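You operate a simulated robot arm through the tools that you are given. There is no shell and no other tool. Be economical: measure what you need, move in short steps, check, and stop when the job is done.

You are at the controls of a simulated two-armed robot. One attempt, no reset.

Task
Carry the grey tray with eight wells with both arms and set it on the low shelf of the long steel bench.

The check looks at the end state, three seconds after you hand in, the way a careful person would. Anything else that was tipped, shoved, dropped, spilled or broken makes it a failure.

Robot
Two 7-joint arms with two-finger parallel grippers on one trunk, on a base that drives. Base frame: it is fixed to the floor where the robot stands at the start and does not move with it; the origin is under the middle of the robot, x ahead of it, y to its left, z up; the surface under the hand at the start is at about z = 880. Units: mm, degrees, N and s.
The left shoulder is at the start at [52, 174, 1260], the right one opposite. With the tool pointing down near the work surface each hand reaches from about 100 to 680 mm from the robot's upright axis, wherever it stands, measured 20 degrees to its own side. Places, roughly: grey tray with eight wells (33x18x9 cm) [500, 100, 900]; low shelf of the long steel bench [600, -1700, 200]. Payload 3.6 kg a hand.
The tool frame of a hand sits at the grasp point between the pads (the TCP): z along the fingers, y along the line on which they close. The tips reach 30 mm beyond it. The gripper opens to 110 mm. The fingers are 20 mm wide and 10 mm thick; the gripper's body (48 by 112 mm) begins 55 mm behind the TCP.
Orientation is that of the tool frame in the base frame, as a unit quaternion [w, x, y, z]. With the fingers straight down and closing along the base's y, the tool's x points along the base's -x, its y along +y and its z along -z.

Tools
- The arms move only by the tool step_arm. It takes "left_motion", "right_motion" or both (then of equal length, played together; a hand with none holds still); each is one flat list of numbers, 7 for each row, row after row: the turn, a rotation vector about the base's x, y, z in rad, then the shift along the base's x, y, z in mm, then the gripper command, from -1 (fully open) to 1 (shut), values between in proportion. In form: [wx, wy, wz, tx, ty, tz, gripper, wx, wy, wz, tx, ty, tz, gripper, ...]. A call has 1 to 10 rows; each row shifts and turns the commanded pose from where the row before left it. Rows are played at 5 a second. More than 50 mm and 8.6 degrees between two rows, or a gripper value outside its range, and nothing of the call is played. Where a pose cannot be reached the arm comes as near as it can. A force on the tool above 40 N (or 10 N above the force at the start of the call, whichever is more), or a blocked arm, ends the call early, and 0.2 s more pass. Each finger travels about 153 mm/s and halts on what it meets, pressing with about 33 N; the grip force reading is that of the motor and also rises with nothing between the fingers. The clock runs only during rows and for 0.2 s after the last one: add rows that do not move to give the fingers time. It gives the time, the measured TCP pose, the force on the tool (base axes), the opening and the grip force at its end, in the units of the frame above (readings bear some noise), with the torque about the TCP (base axes, N m) and any sound that the robot's microphone picked up, and new pictures: "show" is both (left out), scene, wrist or none (wrist: the cameras of the hands that moved).
- Cameras (640 x 400 px; columns grow to the right, rows downward): "scene" is now at [143.7, 26.1, 1425.3]; the picture's right is [0.25, -0.97, 0.00], its down [-0.62, -0.16, -0.77] and it looks along [0.75, 0.19, -0.64] (base axes); focal length 253 px, centre (320, 200). "left" rides on the left gripper at [72, -17, -103] in its tool frame; the picture's right is [0.23, 0.97, 0.00], its down [-0.76, 0.18, -0.62] and it looks along [-0.61, 0.14, 0.78] (tool axes); focal length 222 px, centre (320, 200). "right" rides on the right gripper at [73, 17, -103] in its tool frame; the picture's right is [-0.23, 0.97, 0.00], its down [-0.76, -0.18, -0.62] and it looks along [-0.61, -0.14, 0.78] (tool axes); focal length 222 px, centre (320, 200). There is no depth. A picture from a camera that has moved, and an enlarged one, comes with that camera's place and axes in the base frame and with its lens. The place of the scene camera against the robot may be out by one fixed shift of up to 12 mm in any direction.
- raise_lower(by): slides the trunk up (or, below 0, down) by that many mm; the arms and the scene camera ride with it, the base frame stays. It gives what a move gives, with no picture.
- roll_base(legs): drives the robot by 1 to 6 legs, each [ahead, left, turn to the left] in mm, mm and degrees, along the robot's own axes; the way and the turn of a leg run together, so that a leg with both is an arc; at most 1500 mm and 180 degrees a leg. The arms and the cameras ride along, it lands a little off, and it stops where it bumps. It gives what a move gives, and a new picture of the scene camera.
- head_to(pan, tilt): turns the head with the scene camera to pan (to the left, within 86 degrees either way) and tilt (down, from -29 to 69), counted from straight ahead of the robot. It gives what a move gives, and a new picture of the scene camera.
- zoom(camera, box): a new picture of the part [left, top, right, bottom] of that camera's present view, enlarged. No time passes.
- finish_job(): hands the job in; it is judged then, once.

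Go step by step. Nothing tells you exact positions but the pictures and the camera data: compare them with the known pose of the tool, close in by small moves and look again before you grip or let go. The budget is 120 turns and 260 pictures, counting those below and the enlarged ones. Unless the task says otherwise, let go and move clear before handing in, and close with one line.

The tools are called after "Emit:" as a command line: name --argument value ..., lists and objects as JSON in quotes. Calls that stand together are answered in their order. step_arm: Moves the arms, as the interface text tells. Its arguments: {"type":"object","properties":{"left_motion":{"type":"array","items":{"type":"number"}},"right_motion":{"type":"array","items":{"type":"number"}},"show":{"type":"string","enum":["both","scene","wrist","none"]}},"required":[]} The other tools are called the same way: raise_lower (by) slides the trunk up or down; roll_base (legs) drives the base; head_to (pan, tilt) turns the head that bears the scene camera; zoom (camera, box) takes an enlarged picture of a part of a camera's view; finish_job () hands the job in.

At the start:

```text
clock: 0.0
left_position: [392.3, 284.7, 1168.7]
left_tool_rot: [0.0, 0.0, 1.0, 0.001]
left_ft_force: [-0.3, -0.1, 0.5]
left_ft_torque: [-0.04, -0.02, -0.01]
left_width: 110.0
left_gripper_force: 0.2
right_position: [400.4, -95.1, 1214.8]
right_tool_rot: [-0.001, 0.0, 1.0, 0.0]
right_ft_force: [0.7, 0.3, -0.6]
right_ft_torque: [0.02, -0.01, -0.01]
right_width: 109.9
right_gripper_force: 0.0
trunk travel left (down, up): [-375.0, 388.0]
robot x, y, heading: [-3.1, 0.8, -0.0]
head pan, tilt: [14.2, 39.6]
```

scene: 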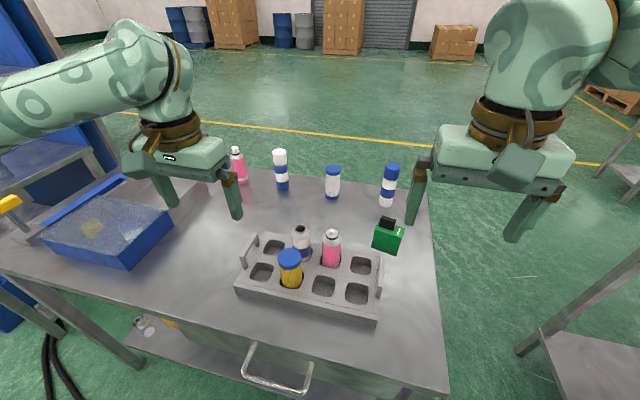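
right: 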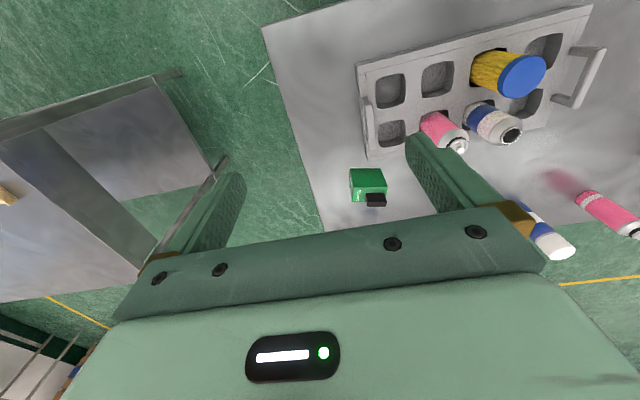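
left: 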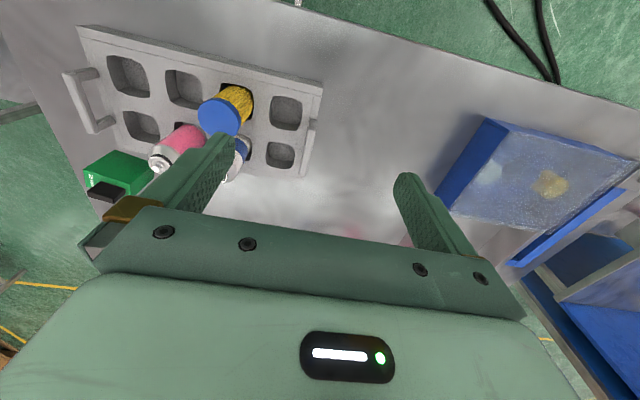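

I see the tray with a handle at each short end and three bottles in its wells, with a green box close to its far right corner. I'll zoom in on the tray before measuring the handles.

Emit:
zoom --camera "scene" --box '[220, 200, 420, 330]'

Emit:
zoom --camera "left" --box '[40, 0, 360, 200]'

Emit:
zoom --camera "right" --box '[320, 0, 640, 200]'

Emit:
head_to --pan -70 --tilt 35

```text
3.08 times, centred on (320, 265) of scene
camera zoom: at [143.7, 26.1, 1425.3], right [0.25, -0.97, 0.0], down [-0.62, -0.16, -0.77], along [0.75, 0.19, -0.64], focal length 778 px, centre (320, 0)
```

zoom: 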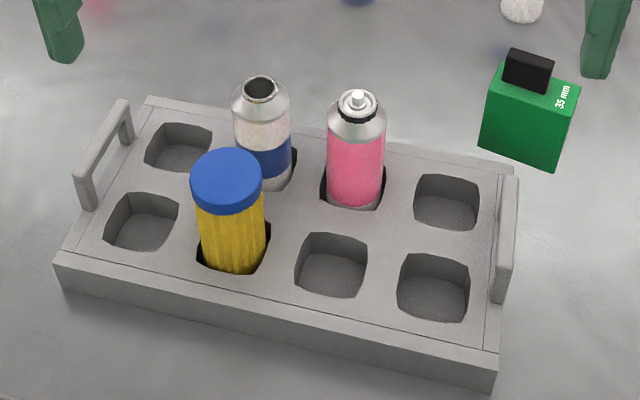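

```text
2.00 times, centred on (200, 100) of left
camera zoom: at [319.1, 267.6, 1273.6], right [-0.23, 0.97, 0.0], down [0.76, 0.18, 0.62], along [0.61, 0.14, -0.78], focal length 444 px, centre (560, 400)
```

zoom: 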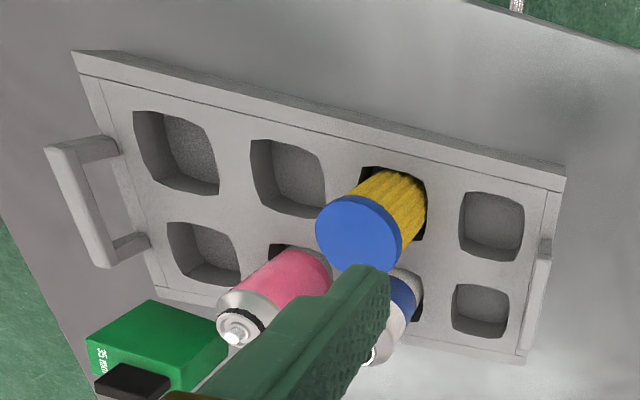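

```text
2.00 times, centred on (480, 100) of right
camera zoom: at [327.1, -79.2, 1317.4], right [0.23, 0.97, 0.0], down [0.76, -0.18, 0.62], along [0.61, -0.14, -0.78], focal length 444 px, centre (0, 400)
```

zoom: 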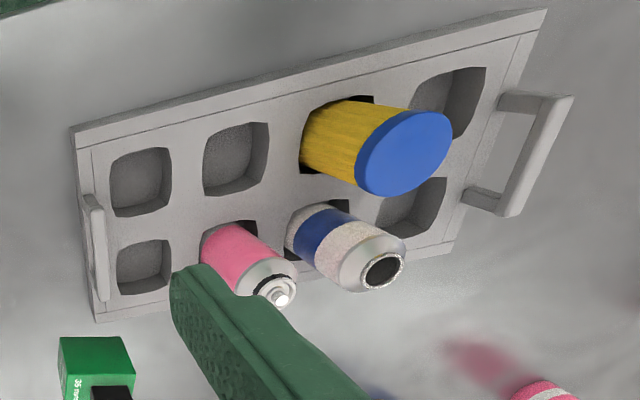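

```text
clock: 1.6
left_position: [392.0, 285.5, 1170.1]
left_tool_rot: [0.0, -0.001, 1.0, 0.001]
left_ft_force: [-0.3, 0.2, -0.1]
left_ft_torque: [0.04, -0.02, 0.0]
left_width: 110.1
left_gripper_force: 0.0
right_position: [400.7, -96.2, 1214.4]
right_tool_rot: [-0.001, -0.001, 1.0, 0.0]
right_ft_force: [0.1, 0.4, 0.3]
right_ft_torque: [-0.01, 0.01, -0.01]
right_width: 109.8
right_gripper_force: 0.1
trunk travel left (down, up): [-375.0, 388.0]
robot x, y, heading: [-0.9, -2.0, 0.0]
head pan, tilt: [-70.0, 35.0]
camera scene: at [91.2, -77.6, 1432.4], right [-0.94, -0.34, 0.0], down [-0.2, 0.54, -0.82], along [0.28, -0.77, -0.57], focal length 253 px, centre (320, 200)
```

scene: 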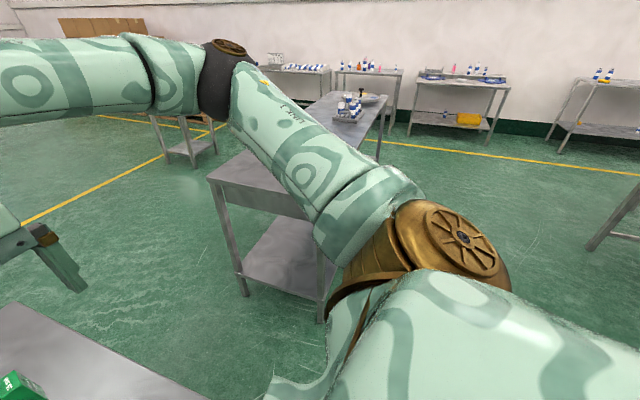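

The tray runs along y. I put its handles near (477, 284) and (474, -30), with the bars along x. The long bench to the right has its long side facing -x at about x = 370. I'll pitch both hands about 35° forward, since that will suit the low shelf, and bring them above the handles.

Emit:
step_arm --left_motion '[0, -0.102, 0, 14.2, 0, -15, -1, 0, -0.102, 0, 14.2, 0, -15, -1, 0, -0.102, 0, 14.2, 0, -15, -1, 0, -0.102, 0, 14.2, 0, -15, -1, 0, -0.102, 0, 14.2, 0, -15, -1, 0, -0.102, 0, 14.2, 0, -15, -1, 0, 0, 0, 0, 0, 0, -1]' --right_motion '[0, -0.102, 0, 12.3, 11, -22.3, -1, 0, -0.102, 0, 12.3, 11, -22.3, -1, 0, -0.102, 0, 12.3, 11, -22.3, -1, 0, -0.102, 0, 12.3, 11, -22.3, -1, 0, -0.102, 0, 12.3, 11, -22.3, -1, 0, -0.102, 0, 12.3, 11, -22.3, -1, 0, 0, 0, 0, 0, 0, -1]' --show "wrist"

Emit:
head_to --pan 0 --tilt 50

```text
clock: 3.2
left_position: [477.1, 284.1, 1079.4]
left_tool_rot: [0.301, 0.0, 0.954, -0.001]
left_ft_force: [0.7, 0.7, -0.6]
left_ft_torque: [0.04, 0.0, -0.03]
left_width: 110.2
left_gripper_force: 0.0
right_position: [473.3, -31.5, 1080.1]
right_tool_rot: [0.3, -0.001, 0.954, 0.001]
right_ft_force: [-0.9, -0.1, 0.1]
right_ft_torque: [0.01, 0.0, -0.02]
right_width: 110.0
right_gripper_force: 0.0
trunk travel left (down, up): [-375.0, 388.0]
robot x, y, heading: [-0.8, 2.0, -0.1]
head pan, tilt: [-70.0, 35.0]
camera right: at [354.3, -16.3, 1122.5], right [0.19, 0.97, 0.13], down [0.27, -0.18, 0.95], along [0.95, -0.14, -0.29], focal length 222 px, centre (320, 200)
camera left: at [357.6, 267.4, 1122.5], right [-0.19, 0.97, -0.13], down [0.26, 0.18, 0.95], along [0.95, 0.14, -0.29], focal length 222 px, centre (320, 200)
```

right: 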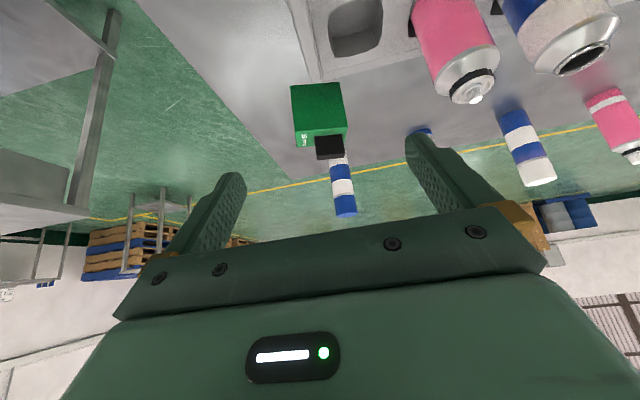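
left: 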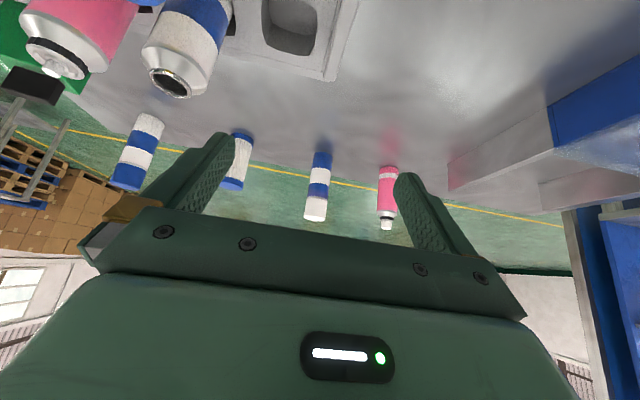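

```text
clock: 4.6
left_position: [477.4, 284.7, 1078.1]
left_tool_rot: [0.301, -0.001, 0.954, -0.001]
left_ft_force: [0.9, 0.2, -0.3]
left_ft_torque: [0.02, 0.0, 0.01]
left_width: 110.1
left_gripper_force: 0.0
right_position: [473.9, -33.0, 1081.1]
right_tool_rot: [0.3, 0.0, 0.954, 0.0]
right_ft_force: [-0.1, 0.0, 0.5]
right_ft_torque: [-0.03, 0.0, 0.0]
right_width: 110.3
right_gripper_force: 0.0
trunk travel left (down, up): [-375.0, 388.0]
robot x, y, heading: [-1.2, 1.2, -0.0]
head pan, tilt: [0.0, 50.0]
camera scene: at [138.0, 5.1, 1410.7], right [0.0, -1.0, 0.0], down [-0.77, 0.0, -0.64], along [0.64, 0.0, -0.77], focal length 253 px, centre (320, 200)
```

scene: 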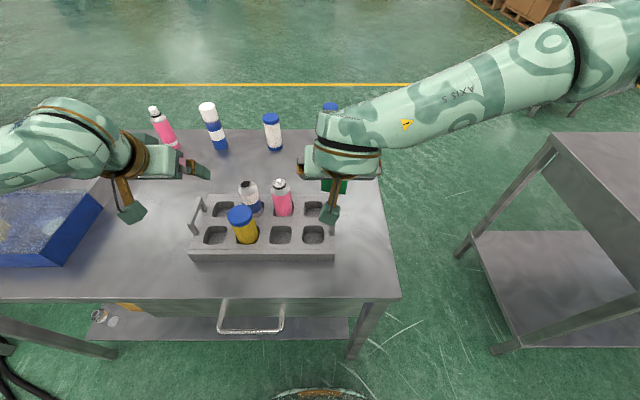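

The hands hang above the handles. I'll zoom in to refine the alignment.

Emit:
zoom --camera "scene" --box '[100, 140, 380, 280]'

Emit:
zoom --camera "scene" --box '[400, 100, 640, 400]'

```text
2.29 times, centred on (240, 210) of scene
camera zoom: at [138.0, 5.1, 1410.7], right [0.0, -1.0, 0.0], down [-0.77, 0.0, -0.64], along [0.64, 0.0, -0.77], focal length 578 px, centre (503, 177)
```

zoom: 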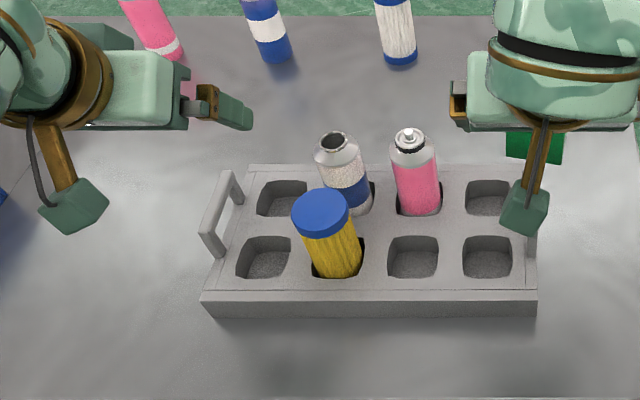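

```text
1.33 times, centred on (520, 250) of scene
camera zoom: at [138.0, 5.1, 1410.7], right [0.0, -1.0, 0.0], down [-0.77, 0.0, -0.64], along [0.64, 0.0, -0.77], focal length 337 px, centre (53, 133)
```

zoom: 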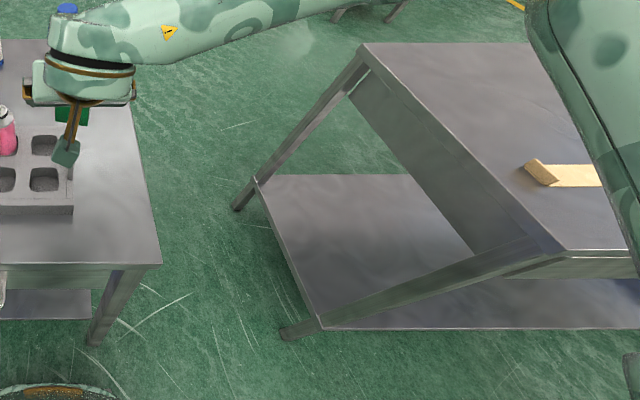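

The tray measures 329 mm long, from about y = -29 to 300, with its near edge at about x = 397, and it is square to me. I'll lower both hands partway so the wrist cameras can see the handles.

Emit:
step_arm --left_motion '[0, 0, 0, 0, -1, -27, -1, 0, 0, 0, 0, -1, -27, -1]' --right_motion '[0, 0, 0, 0, 5, -27, -1, 0, 0, 0, 0, 5, -27, -1]' --show "both"

Emit:
zoom --camera "scene" --box '[140, 140, 360, 280]'

```text
clock: 5.2
left_position: [475.9, 282.0, 1024.4]
left_tool_rot: [0.301, 0.0, 0.954, 0.0]
left_ft_force: [-0.4, -0.5, -0.1]
left_ft_torque: [-0.02, -0.01, -0.06]
left_width: 110.0
left_gripper_force: 0.1
right_position: [473.6, -20.8, 1025.3]
right_tool_rot: [0.301, -0.001, 0.954, 0.0]
right_ft_force: [0.7, 0.1, 0.2]
right_ft_torque: [0.01, 0.03, 0.02]
right_width: 109.7
right_gripper_force: 0.1
trunk travel left (down, up): [-375.0, 388.0]
robot x, y, heading: [1.1, -1.0, 0.2]
head pan, tilt: [0.0, 50.0]
camera scene: at [138.4, 5.5, 1410.6], right [0.0, -1.0, 0.0], down [-0.77, 0.0, -0.64], along [0.64, 0.0, -0.77], focal length 253 px, centre (320, 200)
camera right: at [354.4, -4.8, 1068.6], right [0.19, 0.97, 0.13], down [0.27, -0.18, 0.95], along [0.95, -0.14, -0.29], focal length 222 px, centre (320, 200)
camera left: at [356.8, 265.5, 1068.3], right [-0.19, 0.97, -0.13], down [0.27, 0.18, 0.95], along [0.95, 0.14, -0.29], focal length 222 px, centre (320, 200)
```

scene: 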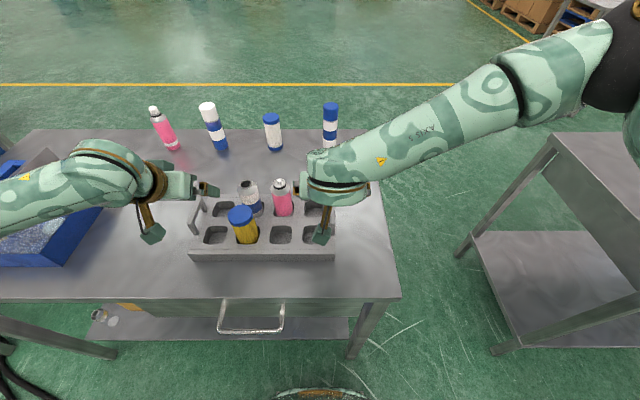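
right: 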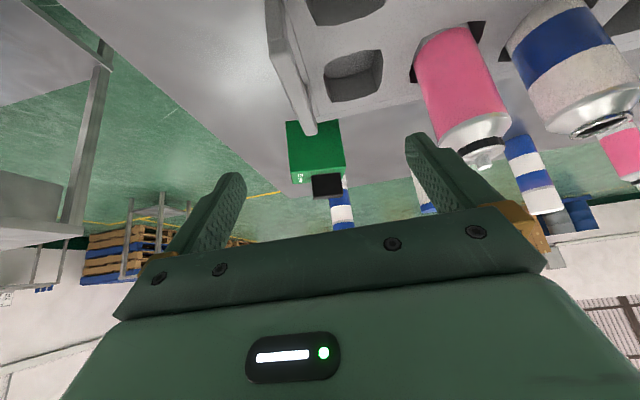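
left: 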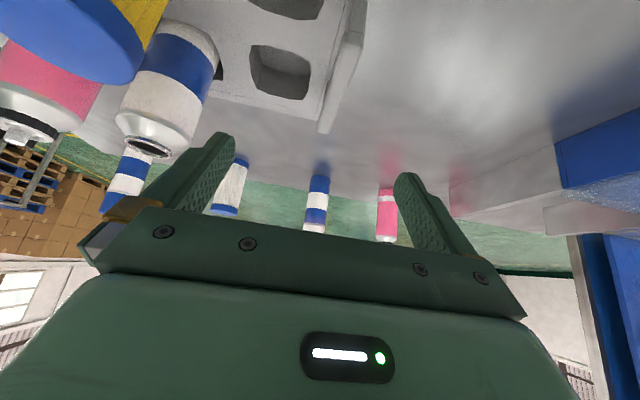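

```text
2.86 times, centred on (250, 210) of scene
camera zoom: at [138.4, 5.5, 1410.6], right [0.0, -1.0, 0.0], down [-0.77, 0.0, -0.64], along [0.64, 0.0, -0.77], focal length 723 px, centre (520, 171)
```

zoom: 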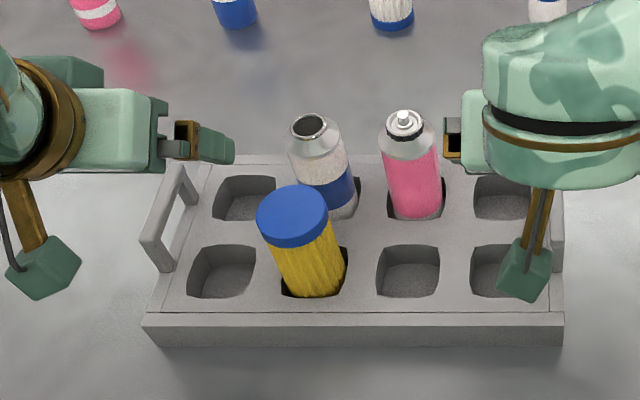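

The handles now look centred on about y = 282 and y = -29, the tray body top is at about z = 937, and the bars are at about 960–970. I'll lower the hands to straddle the bars.

Emit:
step_arm --left_motion '[0, 0, 0, 2, 0, -22, -1, 0, 0, 0, 2, 0, -23, -1]' --right_motion '[0, 0, 0, 3, -4, -22, -1, 0, 0, 0, 3, -4, -23, -1]' --show "both"

Emit:
zoom --camera "scene" --box '[140, 140, 360, 280]'

```text
clock: 5.8
left_position: [481.5, 282.6, 979.2]
left_tool_rot: [0.301, -0.001, 0.954, -0.001]
left_ft_force: [-0.2, 0.5, 1.1]
left_ft_torque: [0.0, 0.0, -0.01]
left_width: 109.8
left_gripper_force: 0.1
right_position: [481.8, -26.7, 980.9]
right_tool_rot: [0.301, -0.001, 0.954, 0.0]
right_ft_force: [-0.2, 0.5, 0.2]
right_ft_torque: [0.01, 0.02, -0.02]
right_width: 110.2
right_gripper_force: 0.1
trunk travel left (down, up): [-375.0, 388.0]
robot x, y, heading: [-2.7, 0.3, 0.1]
head pan, tilt: [0.0, 50.0]
camera scene: at [138.3, 5.2, 1410.6], right [0.0, -1.0, 0.0], down [-0.77, 0.0, -0.64], along [0.64, 0.0, -0.77], focal length 253 px, centre (320, 200)
camera right: at [361.2, -11.7, 1023.7], right [0.18, 0.97, 0.13], down [0.27, -0.18, 0.95], along [0.95, -0.14, -0.29], focal length 222 px, centre (320, 200)
camera left: at [361.8, 265.7, 1024.1], right [-0.19, 0.97, -0.13], down [0.27, 0.18, 0.95], along [0.95, 0.14, -0.29], focal length 222 px, centre (320, 200)
```

scene: 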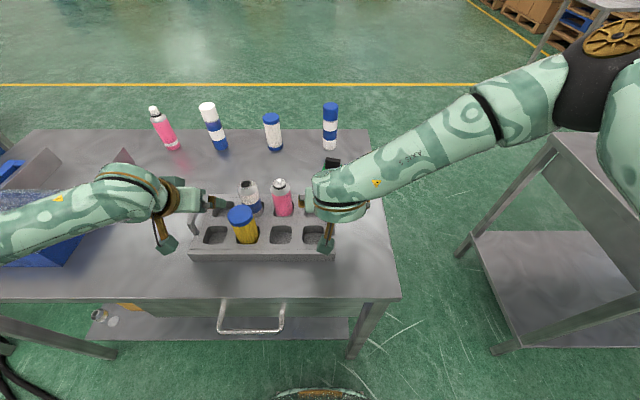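
right: 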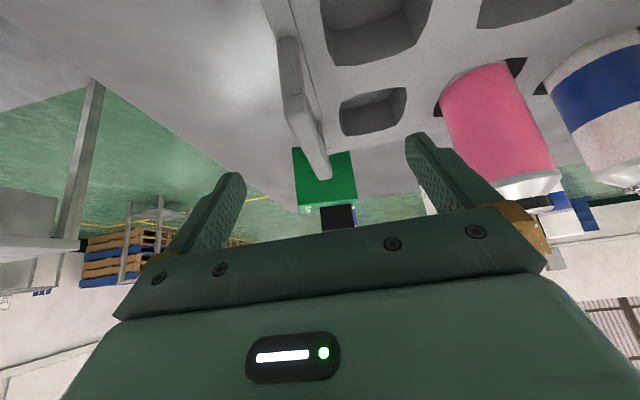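
left: 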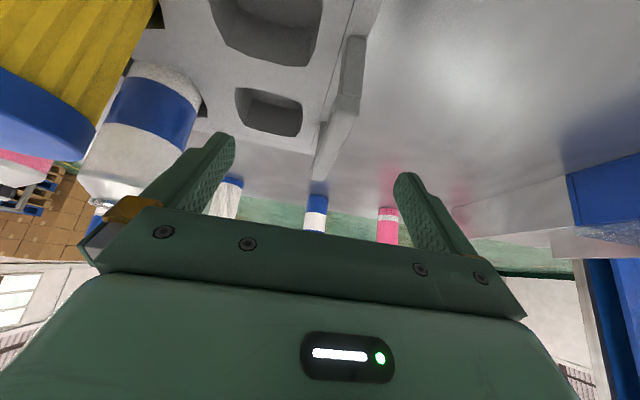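

```text
2.86 times, centred on (250, 210) of scene
camera zoom: at [138.3, 5.2, 1410.6], right [0.0, -1.0, 0.0], down [-0.77, 0.0, -0.64], along [0.64, 0.0, -0.77], focal length 723 px, centre (520, 171)
```

zoom: 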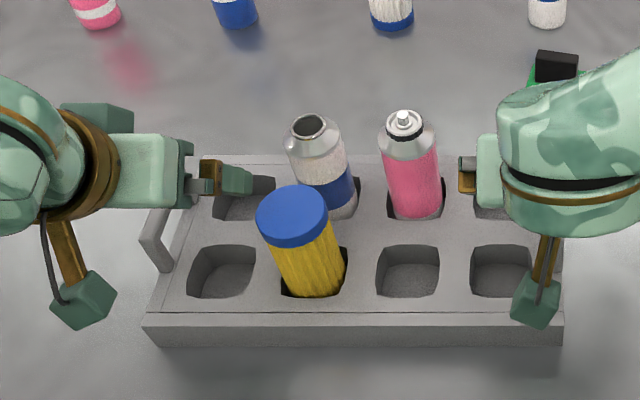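

The bars lie between the fingers. I'll check how far each bar extends in x before going on.

Emit:
zoom --camera "left" --box '[240, 0, 440, 200]'

Emit:
zoom --camera "right" --box '[220, 0, 420, 200]'

```text
2.00 times, centred on (340, 100) of left
camera zoom: at [361.8, 265.7, 1024.1], right [-0.19, 0.97, -0.13], down [0.27, 0.18, 0.95], along [0.95, 0.14, -0.29], focal length 444 px, centre (280, 400)
```

zoom: 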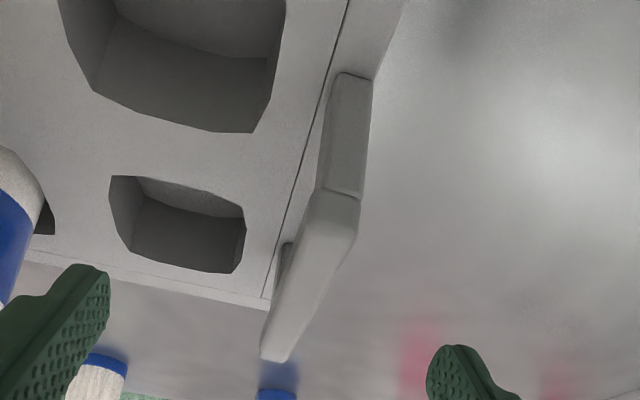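

```text
2.00 times, centred on (320, 100) of right
camera zoom: at [361.2, -11.7, 1023.7], right [0.18, 0.97, 0.13], down [0.27, -0.18, 0.95], along [0.95, -0.14, -0.29], focal length 444 px, centre (320, 400)
```

zoom: 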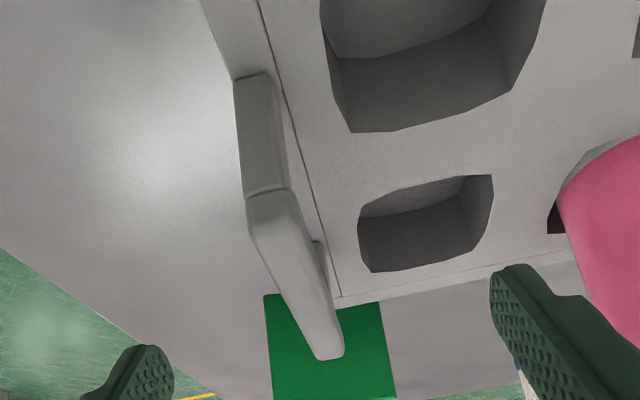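

The bars span about x 428–510 at z ≈ 962, at y = 282 and y = -27. I'll shift back 14 mm, go down 10 mm and close both grippers.

Emit:
step_arm --left_motion '[0, 0, 0, -14, 0, 0, -1, 0, 0, 0, 0, 0, -10, -1, 0, 0, 0, 0, 0, 0, -1]' --right_motion '[0, 0, 0, -14, 0, -1, -1, 0, 0, 0, 0, 0, -10, -1, 0, 0, 0, 0, 0, 0, -1]' --show "none"

Emit:
zoom --camera "left" --box '[140, 0, 480, 220]'

Emit:
zoom --camera "right" --box '[160, 0, 500, 220]'

```text
clock: 6.6
left_position: [465.9, 282.7, 971.0]
left_tool_rot: [0.301, 0.0, 0.954, 0.0]
left_ft_force: [-0.1, 0.4, -0.2]
left_ft_torque: [-0.01, 0.0, -0.01]
left_width: 110.0
left_gripper_force: 0.1
right_position: [464.1, -26.8, 970.5]
right_tool_rot: [0.301, 0.0, 0.954, 0.001]
right_ft_force: [0.4, -0.3, 0.6]
right_ft_torque: [-0.01, -0.01, -0.01]
right_width: 110.0
right_gripper_force: 0.1
trunk travel left (down, up): [-375.0, 388.0]
robot x, y, heading: [2.7, -0.8, 0.1]
head pan, tilt: [0.0, 50.0]
```

```text
1.82 times, centred on (310, 110) of left
camera zoom: at [347.4, 265.3, 1014.9], right [-0.19, 0.97, -0.13], down [0.26, 0.18, 0.95], along [0.95, 0.14, -0.29], focal length 404 px, centre (338, 364)
```

zoom: 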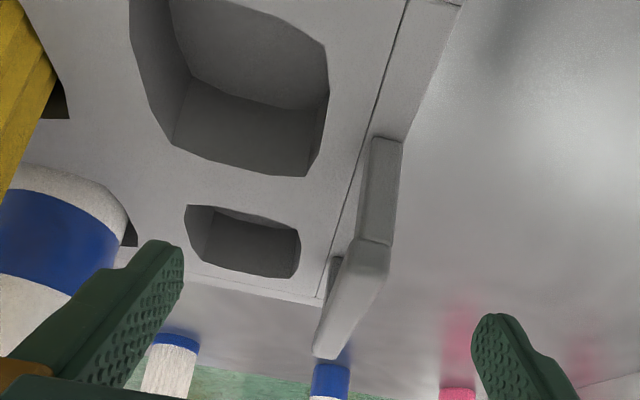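

```text
1.82 times, centred on (330, 110) of right
camera zoom: at [346.1, -10.5, 1012.8], right [0.19, 0.97, 0.13], down [0.27, -0.18, 0.95], along [0.95, -0.14, -0.29], focal length 404 px, centre (302, 364)
```

zoom: 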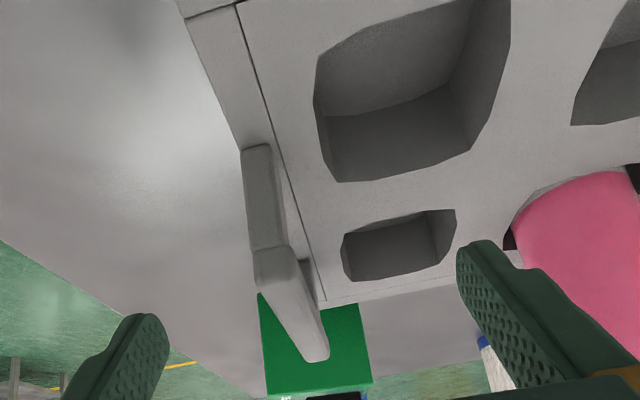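

The finger tips straddle the bars at mid height on both sides. I'll close now.

Emit:
step_arm --left_motion '[0, 0, 0, 0, 0, 0, -0.4, 0, 0, 0, 0, 0, 0, 0.2, 0, 0, 0, 0, 0, 0, 1, 0, 0, 0, 0, 0, 0, 1, 0, 0, 0, 0, 0, 0, 1]' --right_motion '[0, 0, 0, 0, 0, 0, -0.4, 0, 0, 0, 0, 0, 0, 0.2, 0, 0, 0, 0, 0, 0, 1, 0, 0, 0, 0, 0, 0, 1, 0, 0, 0, 0, 0, 0, 1]' --show "both"

```text
clock: 7.8
left_position: [468.6, 282.9, 971.9]
left_tool_rot: [0.301, -0.001, 0.954, 0.003]
left_ft_force: [-0.5, 16.1, 0.6]
left_ft_torque: [0.3, 0.2, 0.18]
left_width: 11.7
left_gripper_force: 33.3
right_position: [465.6, -27.6, 970.4]
right_tool_rot: [0.301, 0.0, 0.954, 0.0]
right_ft_force: [-1.2, -15.9, 1.2]
right_ft_torque: [-0.09, 0.03, 0.24]
right_width: 11.7
right_gripper_force: 32.8
trunk travel left (down, up): [-375.0, 388.0]
robot x, y, heading: [-1.6, -4.6, 0.1]
head pan, tilt: [0.0, 50.0]
camera scene: at [137.9, 5.2, 1410.7], right [0.0, -1.0, 0.0], down [-0.77, 0.0, -0.64], along [0.64, 0.0, -0.77], focal length 253 px, centre (320, 200)
camera right: at [346.6, -11.2, 1012.4], right [0.19, 0.97, 0.13], down [0.27, -0.18, 0.95], along [0.95, -0.14, -0.29], focal length 222 px, centre (320, 200)
camera left: at [348.0, 266.3, 1014.8], right [-0.19, 0.97, -0.13], down [0.26, 0.18, 0.95], along [0.95, 0.14, -0.29], focal length 222 px, centre (320, 200)
```

scene: 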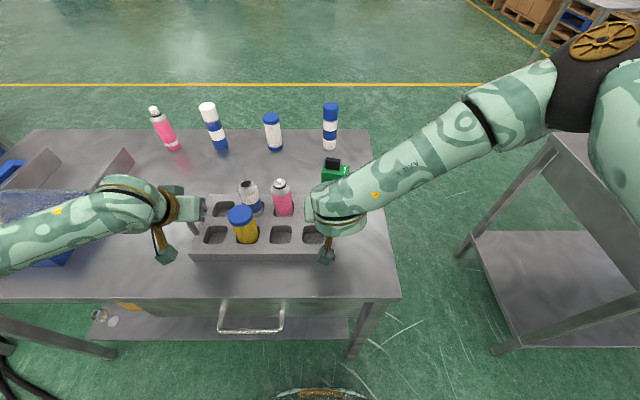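
right: 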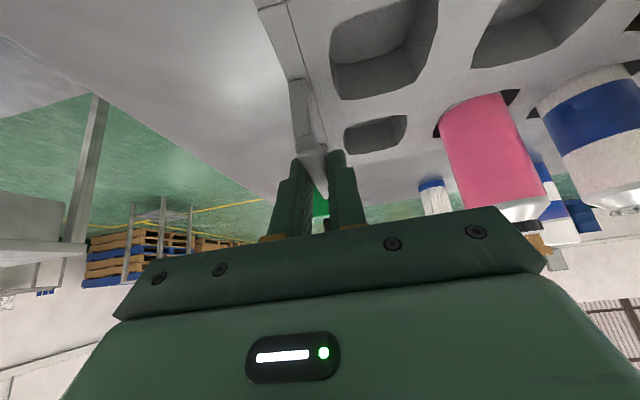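
left: 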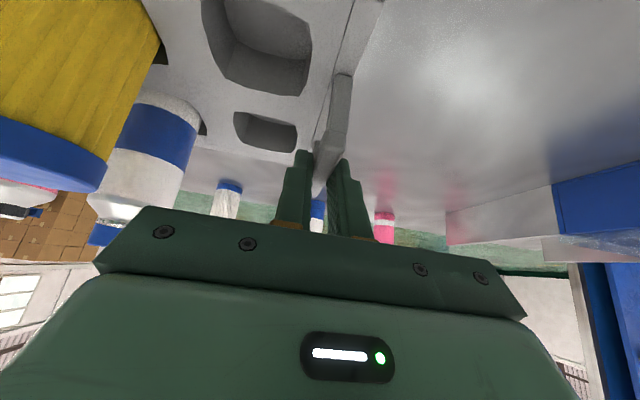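

Both bars are gripped at 11.7 mm. I'll ease the sideways squeeze slightly and lift a little.

Emit:
step_arm --left_motion '[0, 0, 0, 0, 1, 0, 1, 0, 0, 0, 0, 0, 5, 1, 0, 0, 0, 0, 0, 10, 1, 0, 0, 0, 0, 0, 10, 1, 0, 0, 0, 0, 0, 0, 1]' --right_motion '[0, 0, 0, 0, -1, 0, 1, 0, 0, 0, 0, 0, 5, 1, 0, 0, 0, 0, 0, 10, 1, 0, 0, 0, 0, 0, 10, 1, 0, 0, 0, 0, 0, 0, 1]' --show "scene"

Emit:
zoom --camera "scene" --box '[140, 140, 380, 290]'

```text
clock: 9.0
left_position: [466.9, 284.0, 992.9]
left_tool_rot: [0.301, 0.0, 0.954, -0.002]
left_ft_force: [1.1, 1.1, -1.6]
left_ft_torque: [0.02, -0.11, 0.26]
left_width: 11.8
left_gripper_force: 33.5
right_position: [466.5, -27.5, 995.3]
right_tool_rot: [0.3, 0.0, 0.954, 0.0]
right_ft_force: [-1.5, -2.0, -2.6]
right_ft_torque: [-0.12, 0.23, -0.01]
right_width: 11.8
right_gripper_force: 33.3
trunk travel left (down, up): [-375.0, 388.0]
robot x, y, heading: [3.2, 2.1, 0.2]
head pan, tilt: [0.0, 50.0]
camera scene: at [138.6, 5.4, 1410.5], right [0.0, -1.0, 0.0], down [-0.77, 0.0, -0.64], along [0.64, 0.0, -0.77], focal length 253 px, centre (320, 200)
```

scene: 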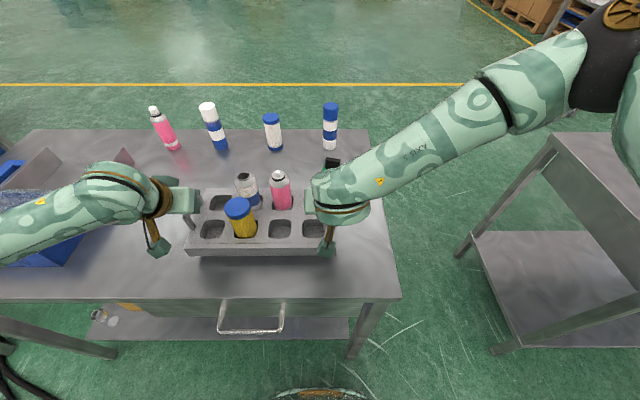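

```text
2.67 times, centred on (260, 215) of scene
camera zoom: at [138.6, 5.4, 1410.5], right [0.0, -1.0, 0.0], down [-0.77, 0.0, -0.64], along [0.64, 0.0, -0.77], focal length 674 px, centre (480, 160)
```

zoom: 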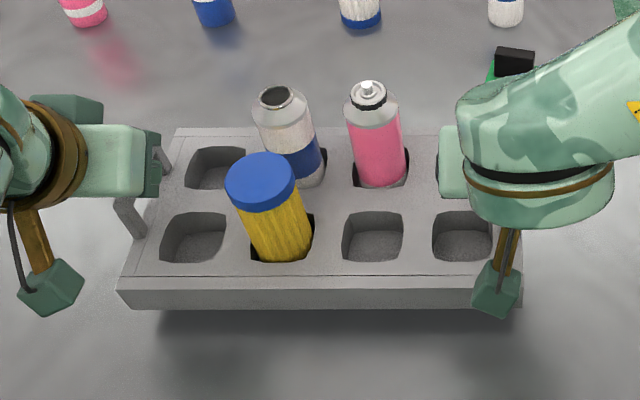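

The tray is airborne and level. I'll raise it with the trunk, then look around for the driving path.

Emit:
raise_lower --by 70

Emit:
head_to --pan -86 --tilt 40

```text
clock: 10.1
left_position: [468.2, 283.7, 1065.1]
left_tool_rot: [0.301, -0.001, 0.954, 0.0]
left_ft_force: [0.2, 1.8, -1.6]
left_ft_torque: [-0.08, 0.11, 0.17]
left_width: 11.6
left_gripper_force: 33.1
right_position: [465.6, -28.4, 1064.2]
right_tool_rot: [0.299, -0.001, 0.954, 0.0]
right_ft_force: [0.0, -2.0, -3.7]
right_ft_torque: [-0.1, -0.02, -0.09]
right_width: 11.5
right_gripper_force: 32.9
trunk travel left (down, up): [-445.0, 318.0]
robot x, y, heading: [-1.7, -2.9, -0.4]
head pan, tilt: [0.0, 50.0]
```

```text
clock: 11.7
left_position: [467.4, 284.3, 1065.0]
left_tool_rot: [0.301, -0.001, 0.954, 0.0]
left_ft_force: [-0.5, 0.1, -1.8]
left_ft_torque: [-0.04, 0.31, -0.01]
left_width: 11.7
left_gripper_force: 33.2
right_position: [465.3, -28.3, 1064.5]
right_tool_rot: [0.301, -0.001, 0.954, 0.0]
right_ft_force: [1.0, -0.3, -2.9]
right_ft_torque: [-0.06, -0.2, -0.03]
right_width: 11.5
right_gripper_force: 33.3
trunk travel left (down, up): [-445.0, 318.0]
robot x, y, heading: [1.5, 0.1, -0.1]
head pan, tilt: [-85.9, 40.0]
camera scene: at [49.2, -79.4, 1495.4], right [-1.0, -0.07, 0.0], down [-0.05, 0.64, -0.77], along [0.05, -0.76, -0.64], focal length 253 px, centre (320, 200)
```

scene: 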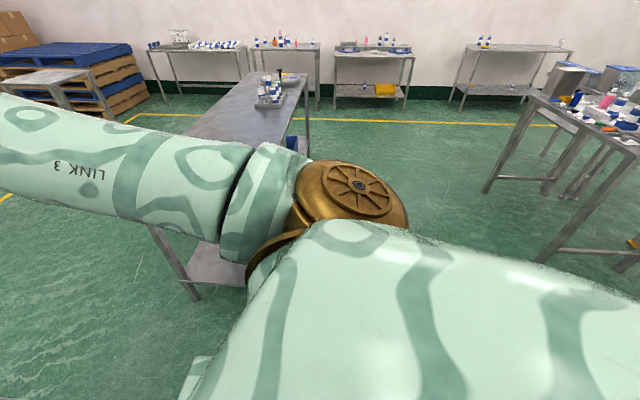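

The corridor between here and the long bench is clear. The bench front is at about x = 365 and runs from y ≈ -840 to -2660. I'll back away from the table first.

Emit:
roll_base --legs '[[-200, 0, 0], [-230, 0, 0]]'

```text
clock: 14.6
left_position: [39.4, 283.3, 1065.6]
left_tool_rot: [0.302, 0.001, 0.953, -0.001]
left_ft_force: [-0.4, -3.2, -2.3]
left_ft_torque: [-0.08, 0.03, 0.06]
left_width: 11.5
left_gripper_force: 32.6
right_position: [37.1, -29.5, 1065.7]
right_tool_rot: [0.301, 0.001, 0.954, -0.001]
right_ft_force: [0.1, 3.0, -3.8]
right_ft_torque: [-0.01, 0.04, -0.02]
right_width: 11.7
right_gripper_force: 32.9
trunk travel left (down, up): [-445.0, 318.0]
robot x, y, heading: [-426.1, 1.2, 0.0]
head pan, tilt: [-85.9, 40.0]
camera scene: at [-379.5, -79.0, 1495.5], right [-1.0, -0.07, 0.0], down [-0.04, 0.64, -0.77], along [0.05, -0.76, -0.64], focal length 253 px, centre (320, 200)
```

scene: 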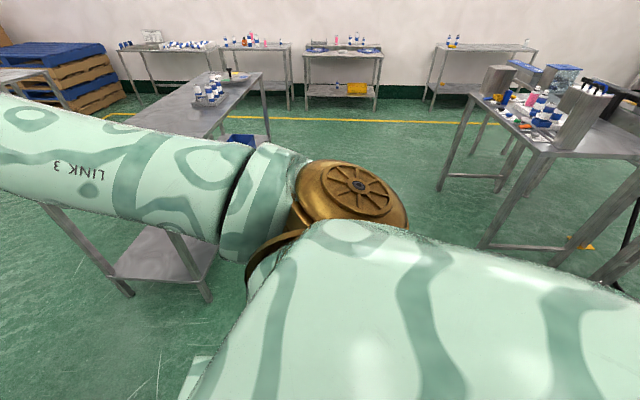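

The path is still clear and the bench front leg is confirmed at about (363, -835). I'll drive sideways to the right.

Emit:
roll_base --legs '[[0, -700, 0], [0, -700, 0]]'

Emit:
head_to --pan -25 --tilt 45

```text
clock: 21.8
left_position: [31.3, -1110.9, 1065.1]
left_tool_rot: [0.301, 0.001, 0.954, -0.001]
left_ft_force: [0.4, 0.5, -2.5]
left_ft_torque: [-0.04, 0.01, 0.06]
left_width: 11.6
left_gripper_force: 33.1
right_position: [29.0, -1423.5, 1064.3]
right_tool_rot: [0.3, 0.002, 0.954, -0.001]
right_ft_force: [-0.2, 0.7, -3.6]
right_ft_torque: [-0.04, 0.07, -0.02]
right_width: 11.8
right_gripper_force: 32.5
trunk travel left (down, up): [-445.0, 318.0]
robot x, y, heading: [-438.8, -1393.6, -0.2]
head pan, tilt: [-85.9, 40.0]
camera scene: at [-388.3, -1472.3, 1495.4], right [-1.0, -0.07, 0.0], down [-0.04, 0.64, -0.77], along [0.05, -0.76, -0.64], focal length 253 px, centre (320, 200)
```

scene: 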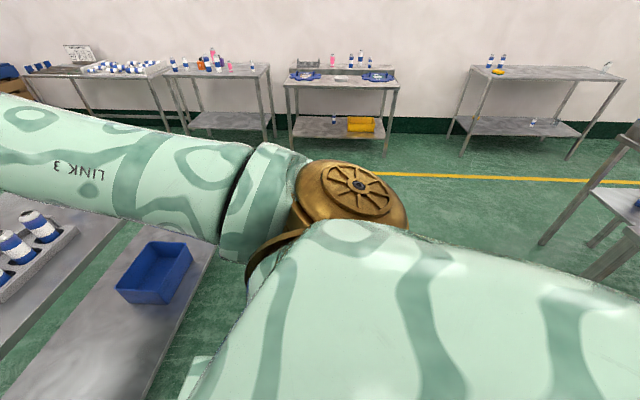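

```text
clock: 23.1
left_position: [33.5, -1110.5, 1065.1]
left_tool_rot: [0.301, 0.002, 0.954, -0.002]
left_ft_force: [0.4, 1.0, -2.4]
left_ft_torque: [-0.02, 0.13, 0.04]
left_width: 12.0
left_gripper_force: 33.1
right_position: [28.5, -1423.5, 1065.4]
right_tool_rot: [0.3, 0.002, 0.954, -0.001]
right_ft_force: [0.1, -0.2, -3.5]
right_ft_torque: [-0.07, 0.02, 0.02]
right_width: 11.6
right_gripper_force: 32.7
trunk travel left (down, up): [-445.0, 318.0]
robot x, y, heading: [-434.6, -1393.0, -0.2]
head pan, tilt: [-25.0, 45.0]
camera scene: at [-320.4, -1421.8, 1488.1], right [-0.43, -0.9, 0.0], down [-0.64, 0.3, -0.71], along [0.64, -0.3, -0.71], focal length 253 px, centre (320, 200)
```

scene: 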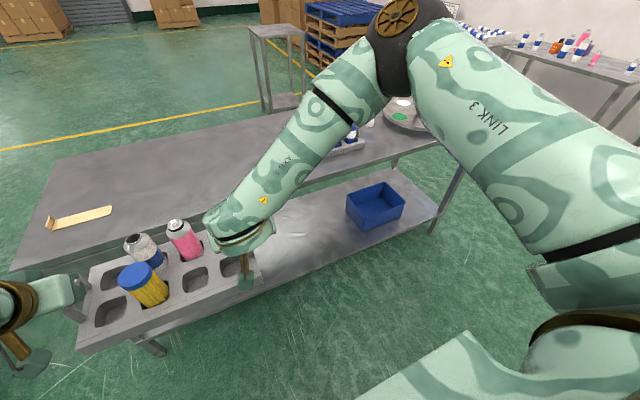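

The shelf is empty except for a blue bin near y ≈ -2100 to -2400, and the bench front edge is at about x = 345. I'll slide 230 mm further right to an empty stretch, then lower the trunk.

Emit:
roll_base --legs '[[0, -230, 0]]'

Emit:
raise_lower --by -400

Emit:
head_to --pan -10 --tilt 40

```text
clock: 24.9
left_position: [30.7, -1342.7, 1064.2]
left_tool_rot: [0.3, 0.003, 0.954, -0.001]
left_ft_force: [-0.3, 0.0, -2.5]
left_ft_torque: [-0.01, 0.11, 0.07]
left_width: 11.4
left_gripper_force: 32.9
right_position: [27.4, -1655.0, 1064.7]
right_tool_rot: [0.301, 0.003, 0.954, -0.001]
right_ft_force: [0.1, -0.7, -2.4]
right_ft_torque: [-0.02, 0.03, -0.06]
right_width: 11.7
right_gripper_force: 32.8
trunk travel left (down, up): [-445.0, 318.0]
robot x, y, heading: [-439.6, -1621.9, -0.4]
head pan, tilt: [-25.0, 45.0]
camera scene: at [-322.0, -1653.2, 1488.1], right [-0.43, -0.9, 0.0], down [-0.64, 0.3, -0.71], along [0.64, -0.3, -0.71], focal length 253 px, centre (320, 200)
```

scene: 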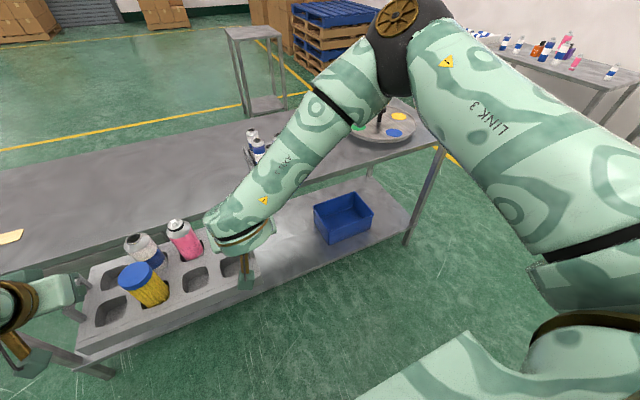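

```text
clock: 28.7
left_position: [35.7, -1344.9, 625.7]
left_tool_rot: [0.242, 0.004, 0.97, -0.004]
left_ft_force: [-5.9, -23.2, 3.4]
left_ft_torque: [-0.87, -0.63, -0.97]
left_width: 12.8
left_gripper_force: 33.0
right_position: [26.5, -1653.1, 665.9]
right_tool_rot: [0.301, 0.003, 0.954, 0.0]
right_ft_force: [6.4, 21.9, -8.6]
right_ft_torque: [-0.08, 0.48, -0.78]
right_width: 13.4
right_gripper_force: 33.0
trunk travel left (down, up): [-45.0, 718.0]
robot x, y, heading: [-435.7, -1621.9, -0.7]
head pan, tilt: [-25.0, 45.0]
```

```text
clock: 29.5
left_position: [35.8, -1344.0, 624.8]
left_tool_rot: [0.241, 0.003, 0.97, -0.004]
left_ft_force: [-6.8, -30.5, 3.9]
left_ft_torque: [-0.91, 0.39, -1.12]
left_width: 12.9
left_gripper_force: 32.6
right_position: [27.7, -1653.2, 665.5]
right_tool_rot: [0.301, 0.003, 0.954, 0.0]
right_ft_force: [7.4, 31.0, -10.8]
right_ft_torque: [0.02, -0.53, -0.57]
right_width: 13.3
right_gripper_force: 32.6
trunk travel left (down, up): [-45.0, 718.0]
robot x, y, heading: [-436.3, -1625.5, -0.7]
head pan, tilt: [-10.0, 40.0]
camera scene: at [-124.7, -1634.5, 1079.7], right [-0.18, -0.98, 0.0], down [-0.63, 0.12, -0.77], along [0.75, -0.14, -0.64], focal length 253 px, centre (320, 200)
```

scene: 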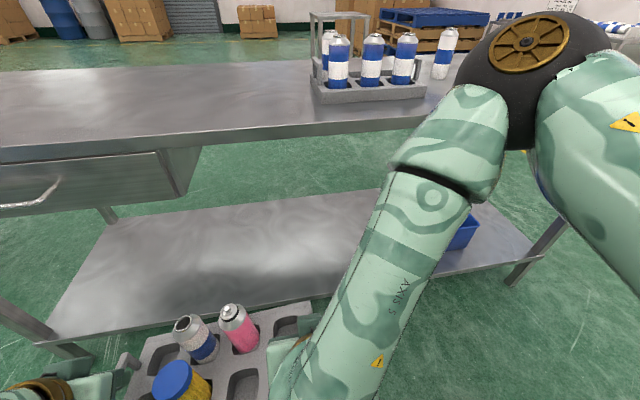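

Lowering the trunk leaned it forward, and the left arm could not follow: it sits 40 mm low and the tray is tilted. I'll raise the trunk back to recover.

Emit:
raise_lower --by 120

Emit:
head_to --pan 10 --tilt 62

```text
clock: 31.0
left_position: [37.4, -1344.8, 744.4]
left_tool_rot: [0.241, 0.003, 0.97, -0.005]
left_ft_force: [-6.5, -32.7, 4.4]
left_ft_torque: [-0.99, 0.06, -1.11]
left_width: 13.1
left_gripper_force: 33.1
right_position: [27.7, -1653.8, 784.5]
right_tool_rot: [0.299, 0.003, 0.954, 0.0]
right_ft_force: [6.4, 32.0, -10.4]
right_ft_torque: [0.04, -0.16, -0.6]
right_width: 13.4
right_gripper_force: 33.2
trunk travel left (down, up): [-165.0, 598.0]
robot x, y, heading: [-442.1, -1623.3, -0.7]
head pan, tilt: [-10.0, 40.0]
```

```text
clock: 31.8
left_position: [36.0, -1344.9, 745.2]
left_tool_rot: [0.242, 0.003, 0.97, -0.005]
left_ft_force: [-6.0, -33.3, 4.7]
left_ft_torque: [-1.0, -0.1, -1.1]
left_width: 12.9
left_gripper_force: 33.5
right_position: [26.3, -1654.6, 785.3]
right_tool_rot: [0.3, 0.003, 0.954, 0.0]
right_ft_force: [6.7, 33.0, -10.6]
right_ft_torque: [0.03, -0.01, -0.63]
right_width: 13.5
right_gripper_force: 32.9
trunk travel left (down, up): [-165.0, 598.0]
robot x, y, heading: [-439.8, -1621.8, -0.2]
head pan, tilt: [10.0, 62.0]
camera scene: at [-218.6, -1607.7, 1179.5], right [0.16, -0.99, 0.0], down [-0.87, -0.15, -0.47], along [0.46, 0.08, -0.88], focal length 253 px, centre (320, 200)
```

scene: 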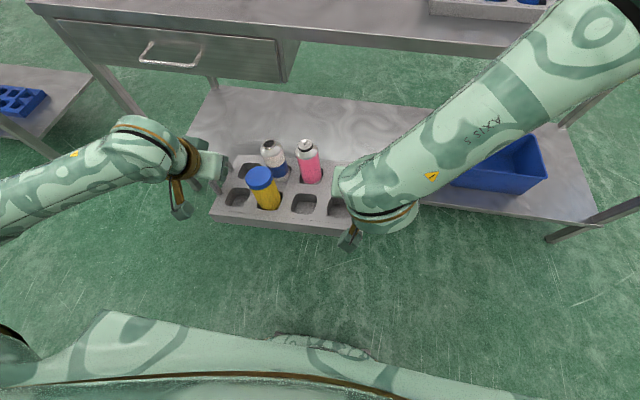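

The left hand kept its offset: 40 mm low and pitched 28° instead of 35°. I'll bring it back up gradually to level the tray.

Emit:
step_arm --left_motion '[0, -0.024, 0, -1, 0, 8, 1, 0, -0.024, 0, -1, 0, 8, 1, 0, -0.024, 0, -1, 0, 8, 1, 0, -0.024, 0, -1, 0, 8, 1, 0, -0.024, 0, -1, 0, 8, 1, 0, 0, 0, 0, 0, 0, 1]' --show "scene"

```text
clock: 33.2
left_position: [31.7, -1342.8, 785.3]
left_tool_rot: [0.3, 0.004, 0.954, -0.002]
left_ft_force: [0.8, -21.3, -3.5]
left_ft_torque: [-0.37, 0.67, 0.02]
left_width: 11.6
left_gripper_force: 33.3
right_position: [27.0, -1654.9, 784.8]
right_tool_rot: [0.3, 0.003, 0.954, -0.001]
right_ft_force: [-1.8, 22.6, -2.0]
right_ft_torque: [0.43, -0.57, 0.42]
right_width: 11.6
right_gripper_force: 32.7
trunk travel left (down, up): [-165.0, 598.0]
robot x, y, heading: [-438.6, -1624.2, -0.5]
head pan, tilt: [10.0, 62.0]
camera scene: at [-218.7, -1607.7, 1179.5], right [0.17, -0.99, 0.0], down [-0.87, -0.15, -0.47], along [0.46, 0.08, -0.88], focal length 253 px, centre (320, 200)
```

scene: 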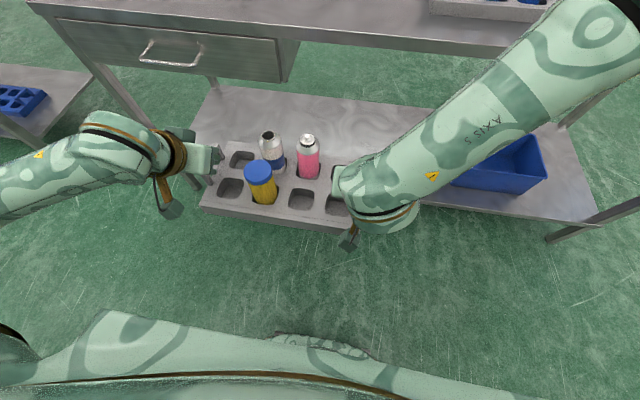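

The tray is level again. I'll ease the tension, centre it in front of the robot and extend it a little forward, so both arms have room for the descent.

Emit:
step_arm --left_motion '[0, 0, 0, 0, -1, 0, 1, 0, 0, 0, 5, -10, 0, 1, 0, 0, 0, 10, -20, 0, 1, 0, 0, 0, 10, -20, 0, 1, 0, 0, 0, 10, -20, 0, 1, 0, 0, 0, 10, -20, 0, 1, 0, 0, 0, 10, -20, 0, 1, 0, 0, 0, 5, -10, 0, 1, 0, 0, 0, 0, 0, 0, 1]' --right_motion '[0, 0, 0, 0, 0, 0, 1, 0, 0, 0, 5, -10, 0, 1, 0, 0, 0, 10, -20, 0, 1, 0, 0, 0, 10, -20, 0, 1, 0, 0, 0, 10, -20, 0, 1, 0, 0, 0, 10, -20, 0, 1, 0, 0, 0, 10, -20, 0, 1, 0, 0, 0, 5, -10, 0, 1, 0, 0, 0, 0, 0, 0, 1]' --show "scene"

```text
clock: 35.2
left_position: [92.3, -1463.7, 784.7]
left_tool_rot: [0.3, 0.003, 0.954, 0.001]
left_ft_force: [0.6, 0.1, -3.2]
left_ft_torque: [0.05, 0.02, 0.05]
left_width: 11.7
left_gripper_force: 33.0
right_position: [89.0, -1775.1, 784.0]
right_tool_rot: [0.3, 0.003, 0.954, -0.001]
right_ft_force: [-1.1, 0.1, -2.4]
right_ft_torque: [0.07, 0.04, 0.18]
right_width: 11.6
right_gripper_force: 32.6
trunk travel left (down, up): [-165.0, 598.0]
robot x, y, heading: [-440.3, -1622.2, -0.2]
head pan, tilt: [10.0, 62.0]
camera scene: at [-218.6, -1607.9, 1179.5], right [0.17, -0.99, 0.0], down [-0.87, -0.15, -0.47], along [0.46, 0.08, -0.88], focal length 253 px, centre (320, 200)
```

scene: 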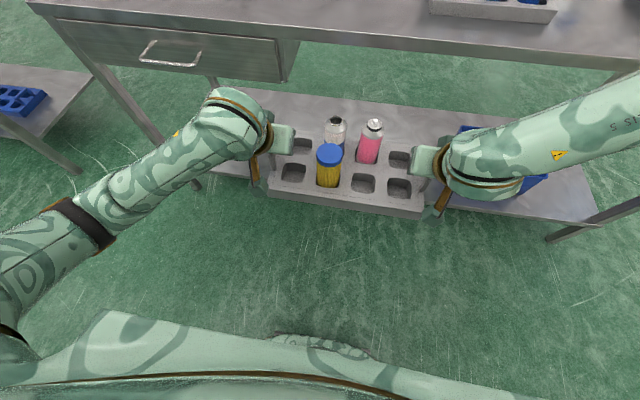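

Forces are near zero now. I'll lower with the arms by 200 mm before using the trunk again.

Emit:
step_arm --left_motion '[0, 0, 0, 0, 0, -10, 1, 0, 0, 0, 0, 0, -20, 1, 0, 0, 0, 0, 0, -25, 1, 0, 0, 0, 0, 0, -25, 1, 0, 0, 0, 0, 0, -25, 1, 0, 0, 0, 0, 0, -25, 1, 0, 0, 0, 0, 0, -25, 1, 0, 0, 0, 0, 0, -25, 1, 0, 0, 0, 0, 0, -15, 1, 0, 0, 0, 0, 0, -5, 1]' --right_motion '[0, 0, 0, 0, 0, -10, 1, 0, 0, 0, 0, 0, -20, 1, 0, 0, 0, 0, 0, -25, 1, 0, 0, 0, 0, 0, -25, 1, 0, 0, 0, 0, 0, -25, 1, 0, 0, 0, 0, 0, -25, 1, 0, 0, 0, 0, 0, -25, 1, 0, 0, 0, 0, 0, -25, 1, 0, 0, 0, 0, 0, -15, 1, 0, 0, 0, 0, 0, -5, 1]' --show "scene"

```text
clock: 36.5
left_position: [93.8, -1457.6, 679.6]
left_tool_rot: [0.3, 0.002, 0.954, 0.007]
left_ft_force: [2.4, 1.4, -1.9]
left_ft_torque: [-0.26, 0.72, 0.06]
left_width: 11.8
left_gripper_force: 33.2
right_position: [93.5, -1769.5, 691.6]
right_tool_rot: [0.291, 0.005, 0.957, -0.011]
right_ft_force: [-3.3, -1.9, -4.8]
right_ft_torque: [0.04, -0.55, 0.85]
right_width: 11.7
right_gripper_force: 32.6
right hand out of reach, approached as far as the arm can: row 4, 5, 6
trunk travel left (down, up): [-165.0, 598.0]
robot x, y, heading: [-440.3, -1618.8, -0.4]
head pan, tilt: [10.0, 62.0]
stopped in row 6 (left hand): the force on the tool passed its limit at 40 N (the readings are from after the stop); the commanded pose is now the measured one
camera scene: at [-218.7, -1607.9, 1179.5], right [0.17, -0.99, 0.0], down [-0.87, -0.15, -0.47], along [0.46, 0.08, -0.88], focal length 253 px, centre (320, 200)
```

scene: 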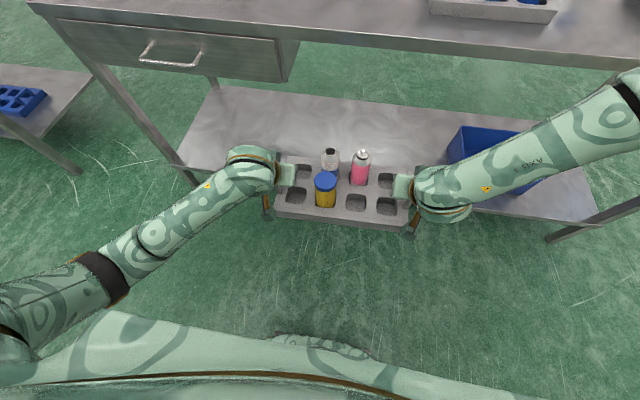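

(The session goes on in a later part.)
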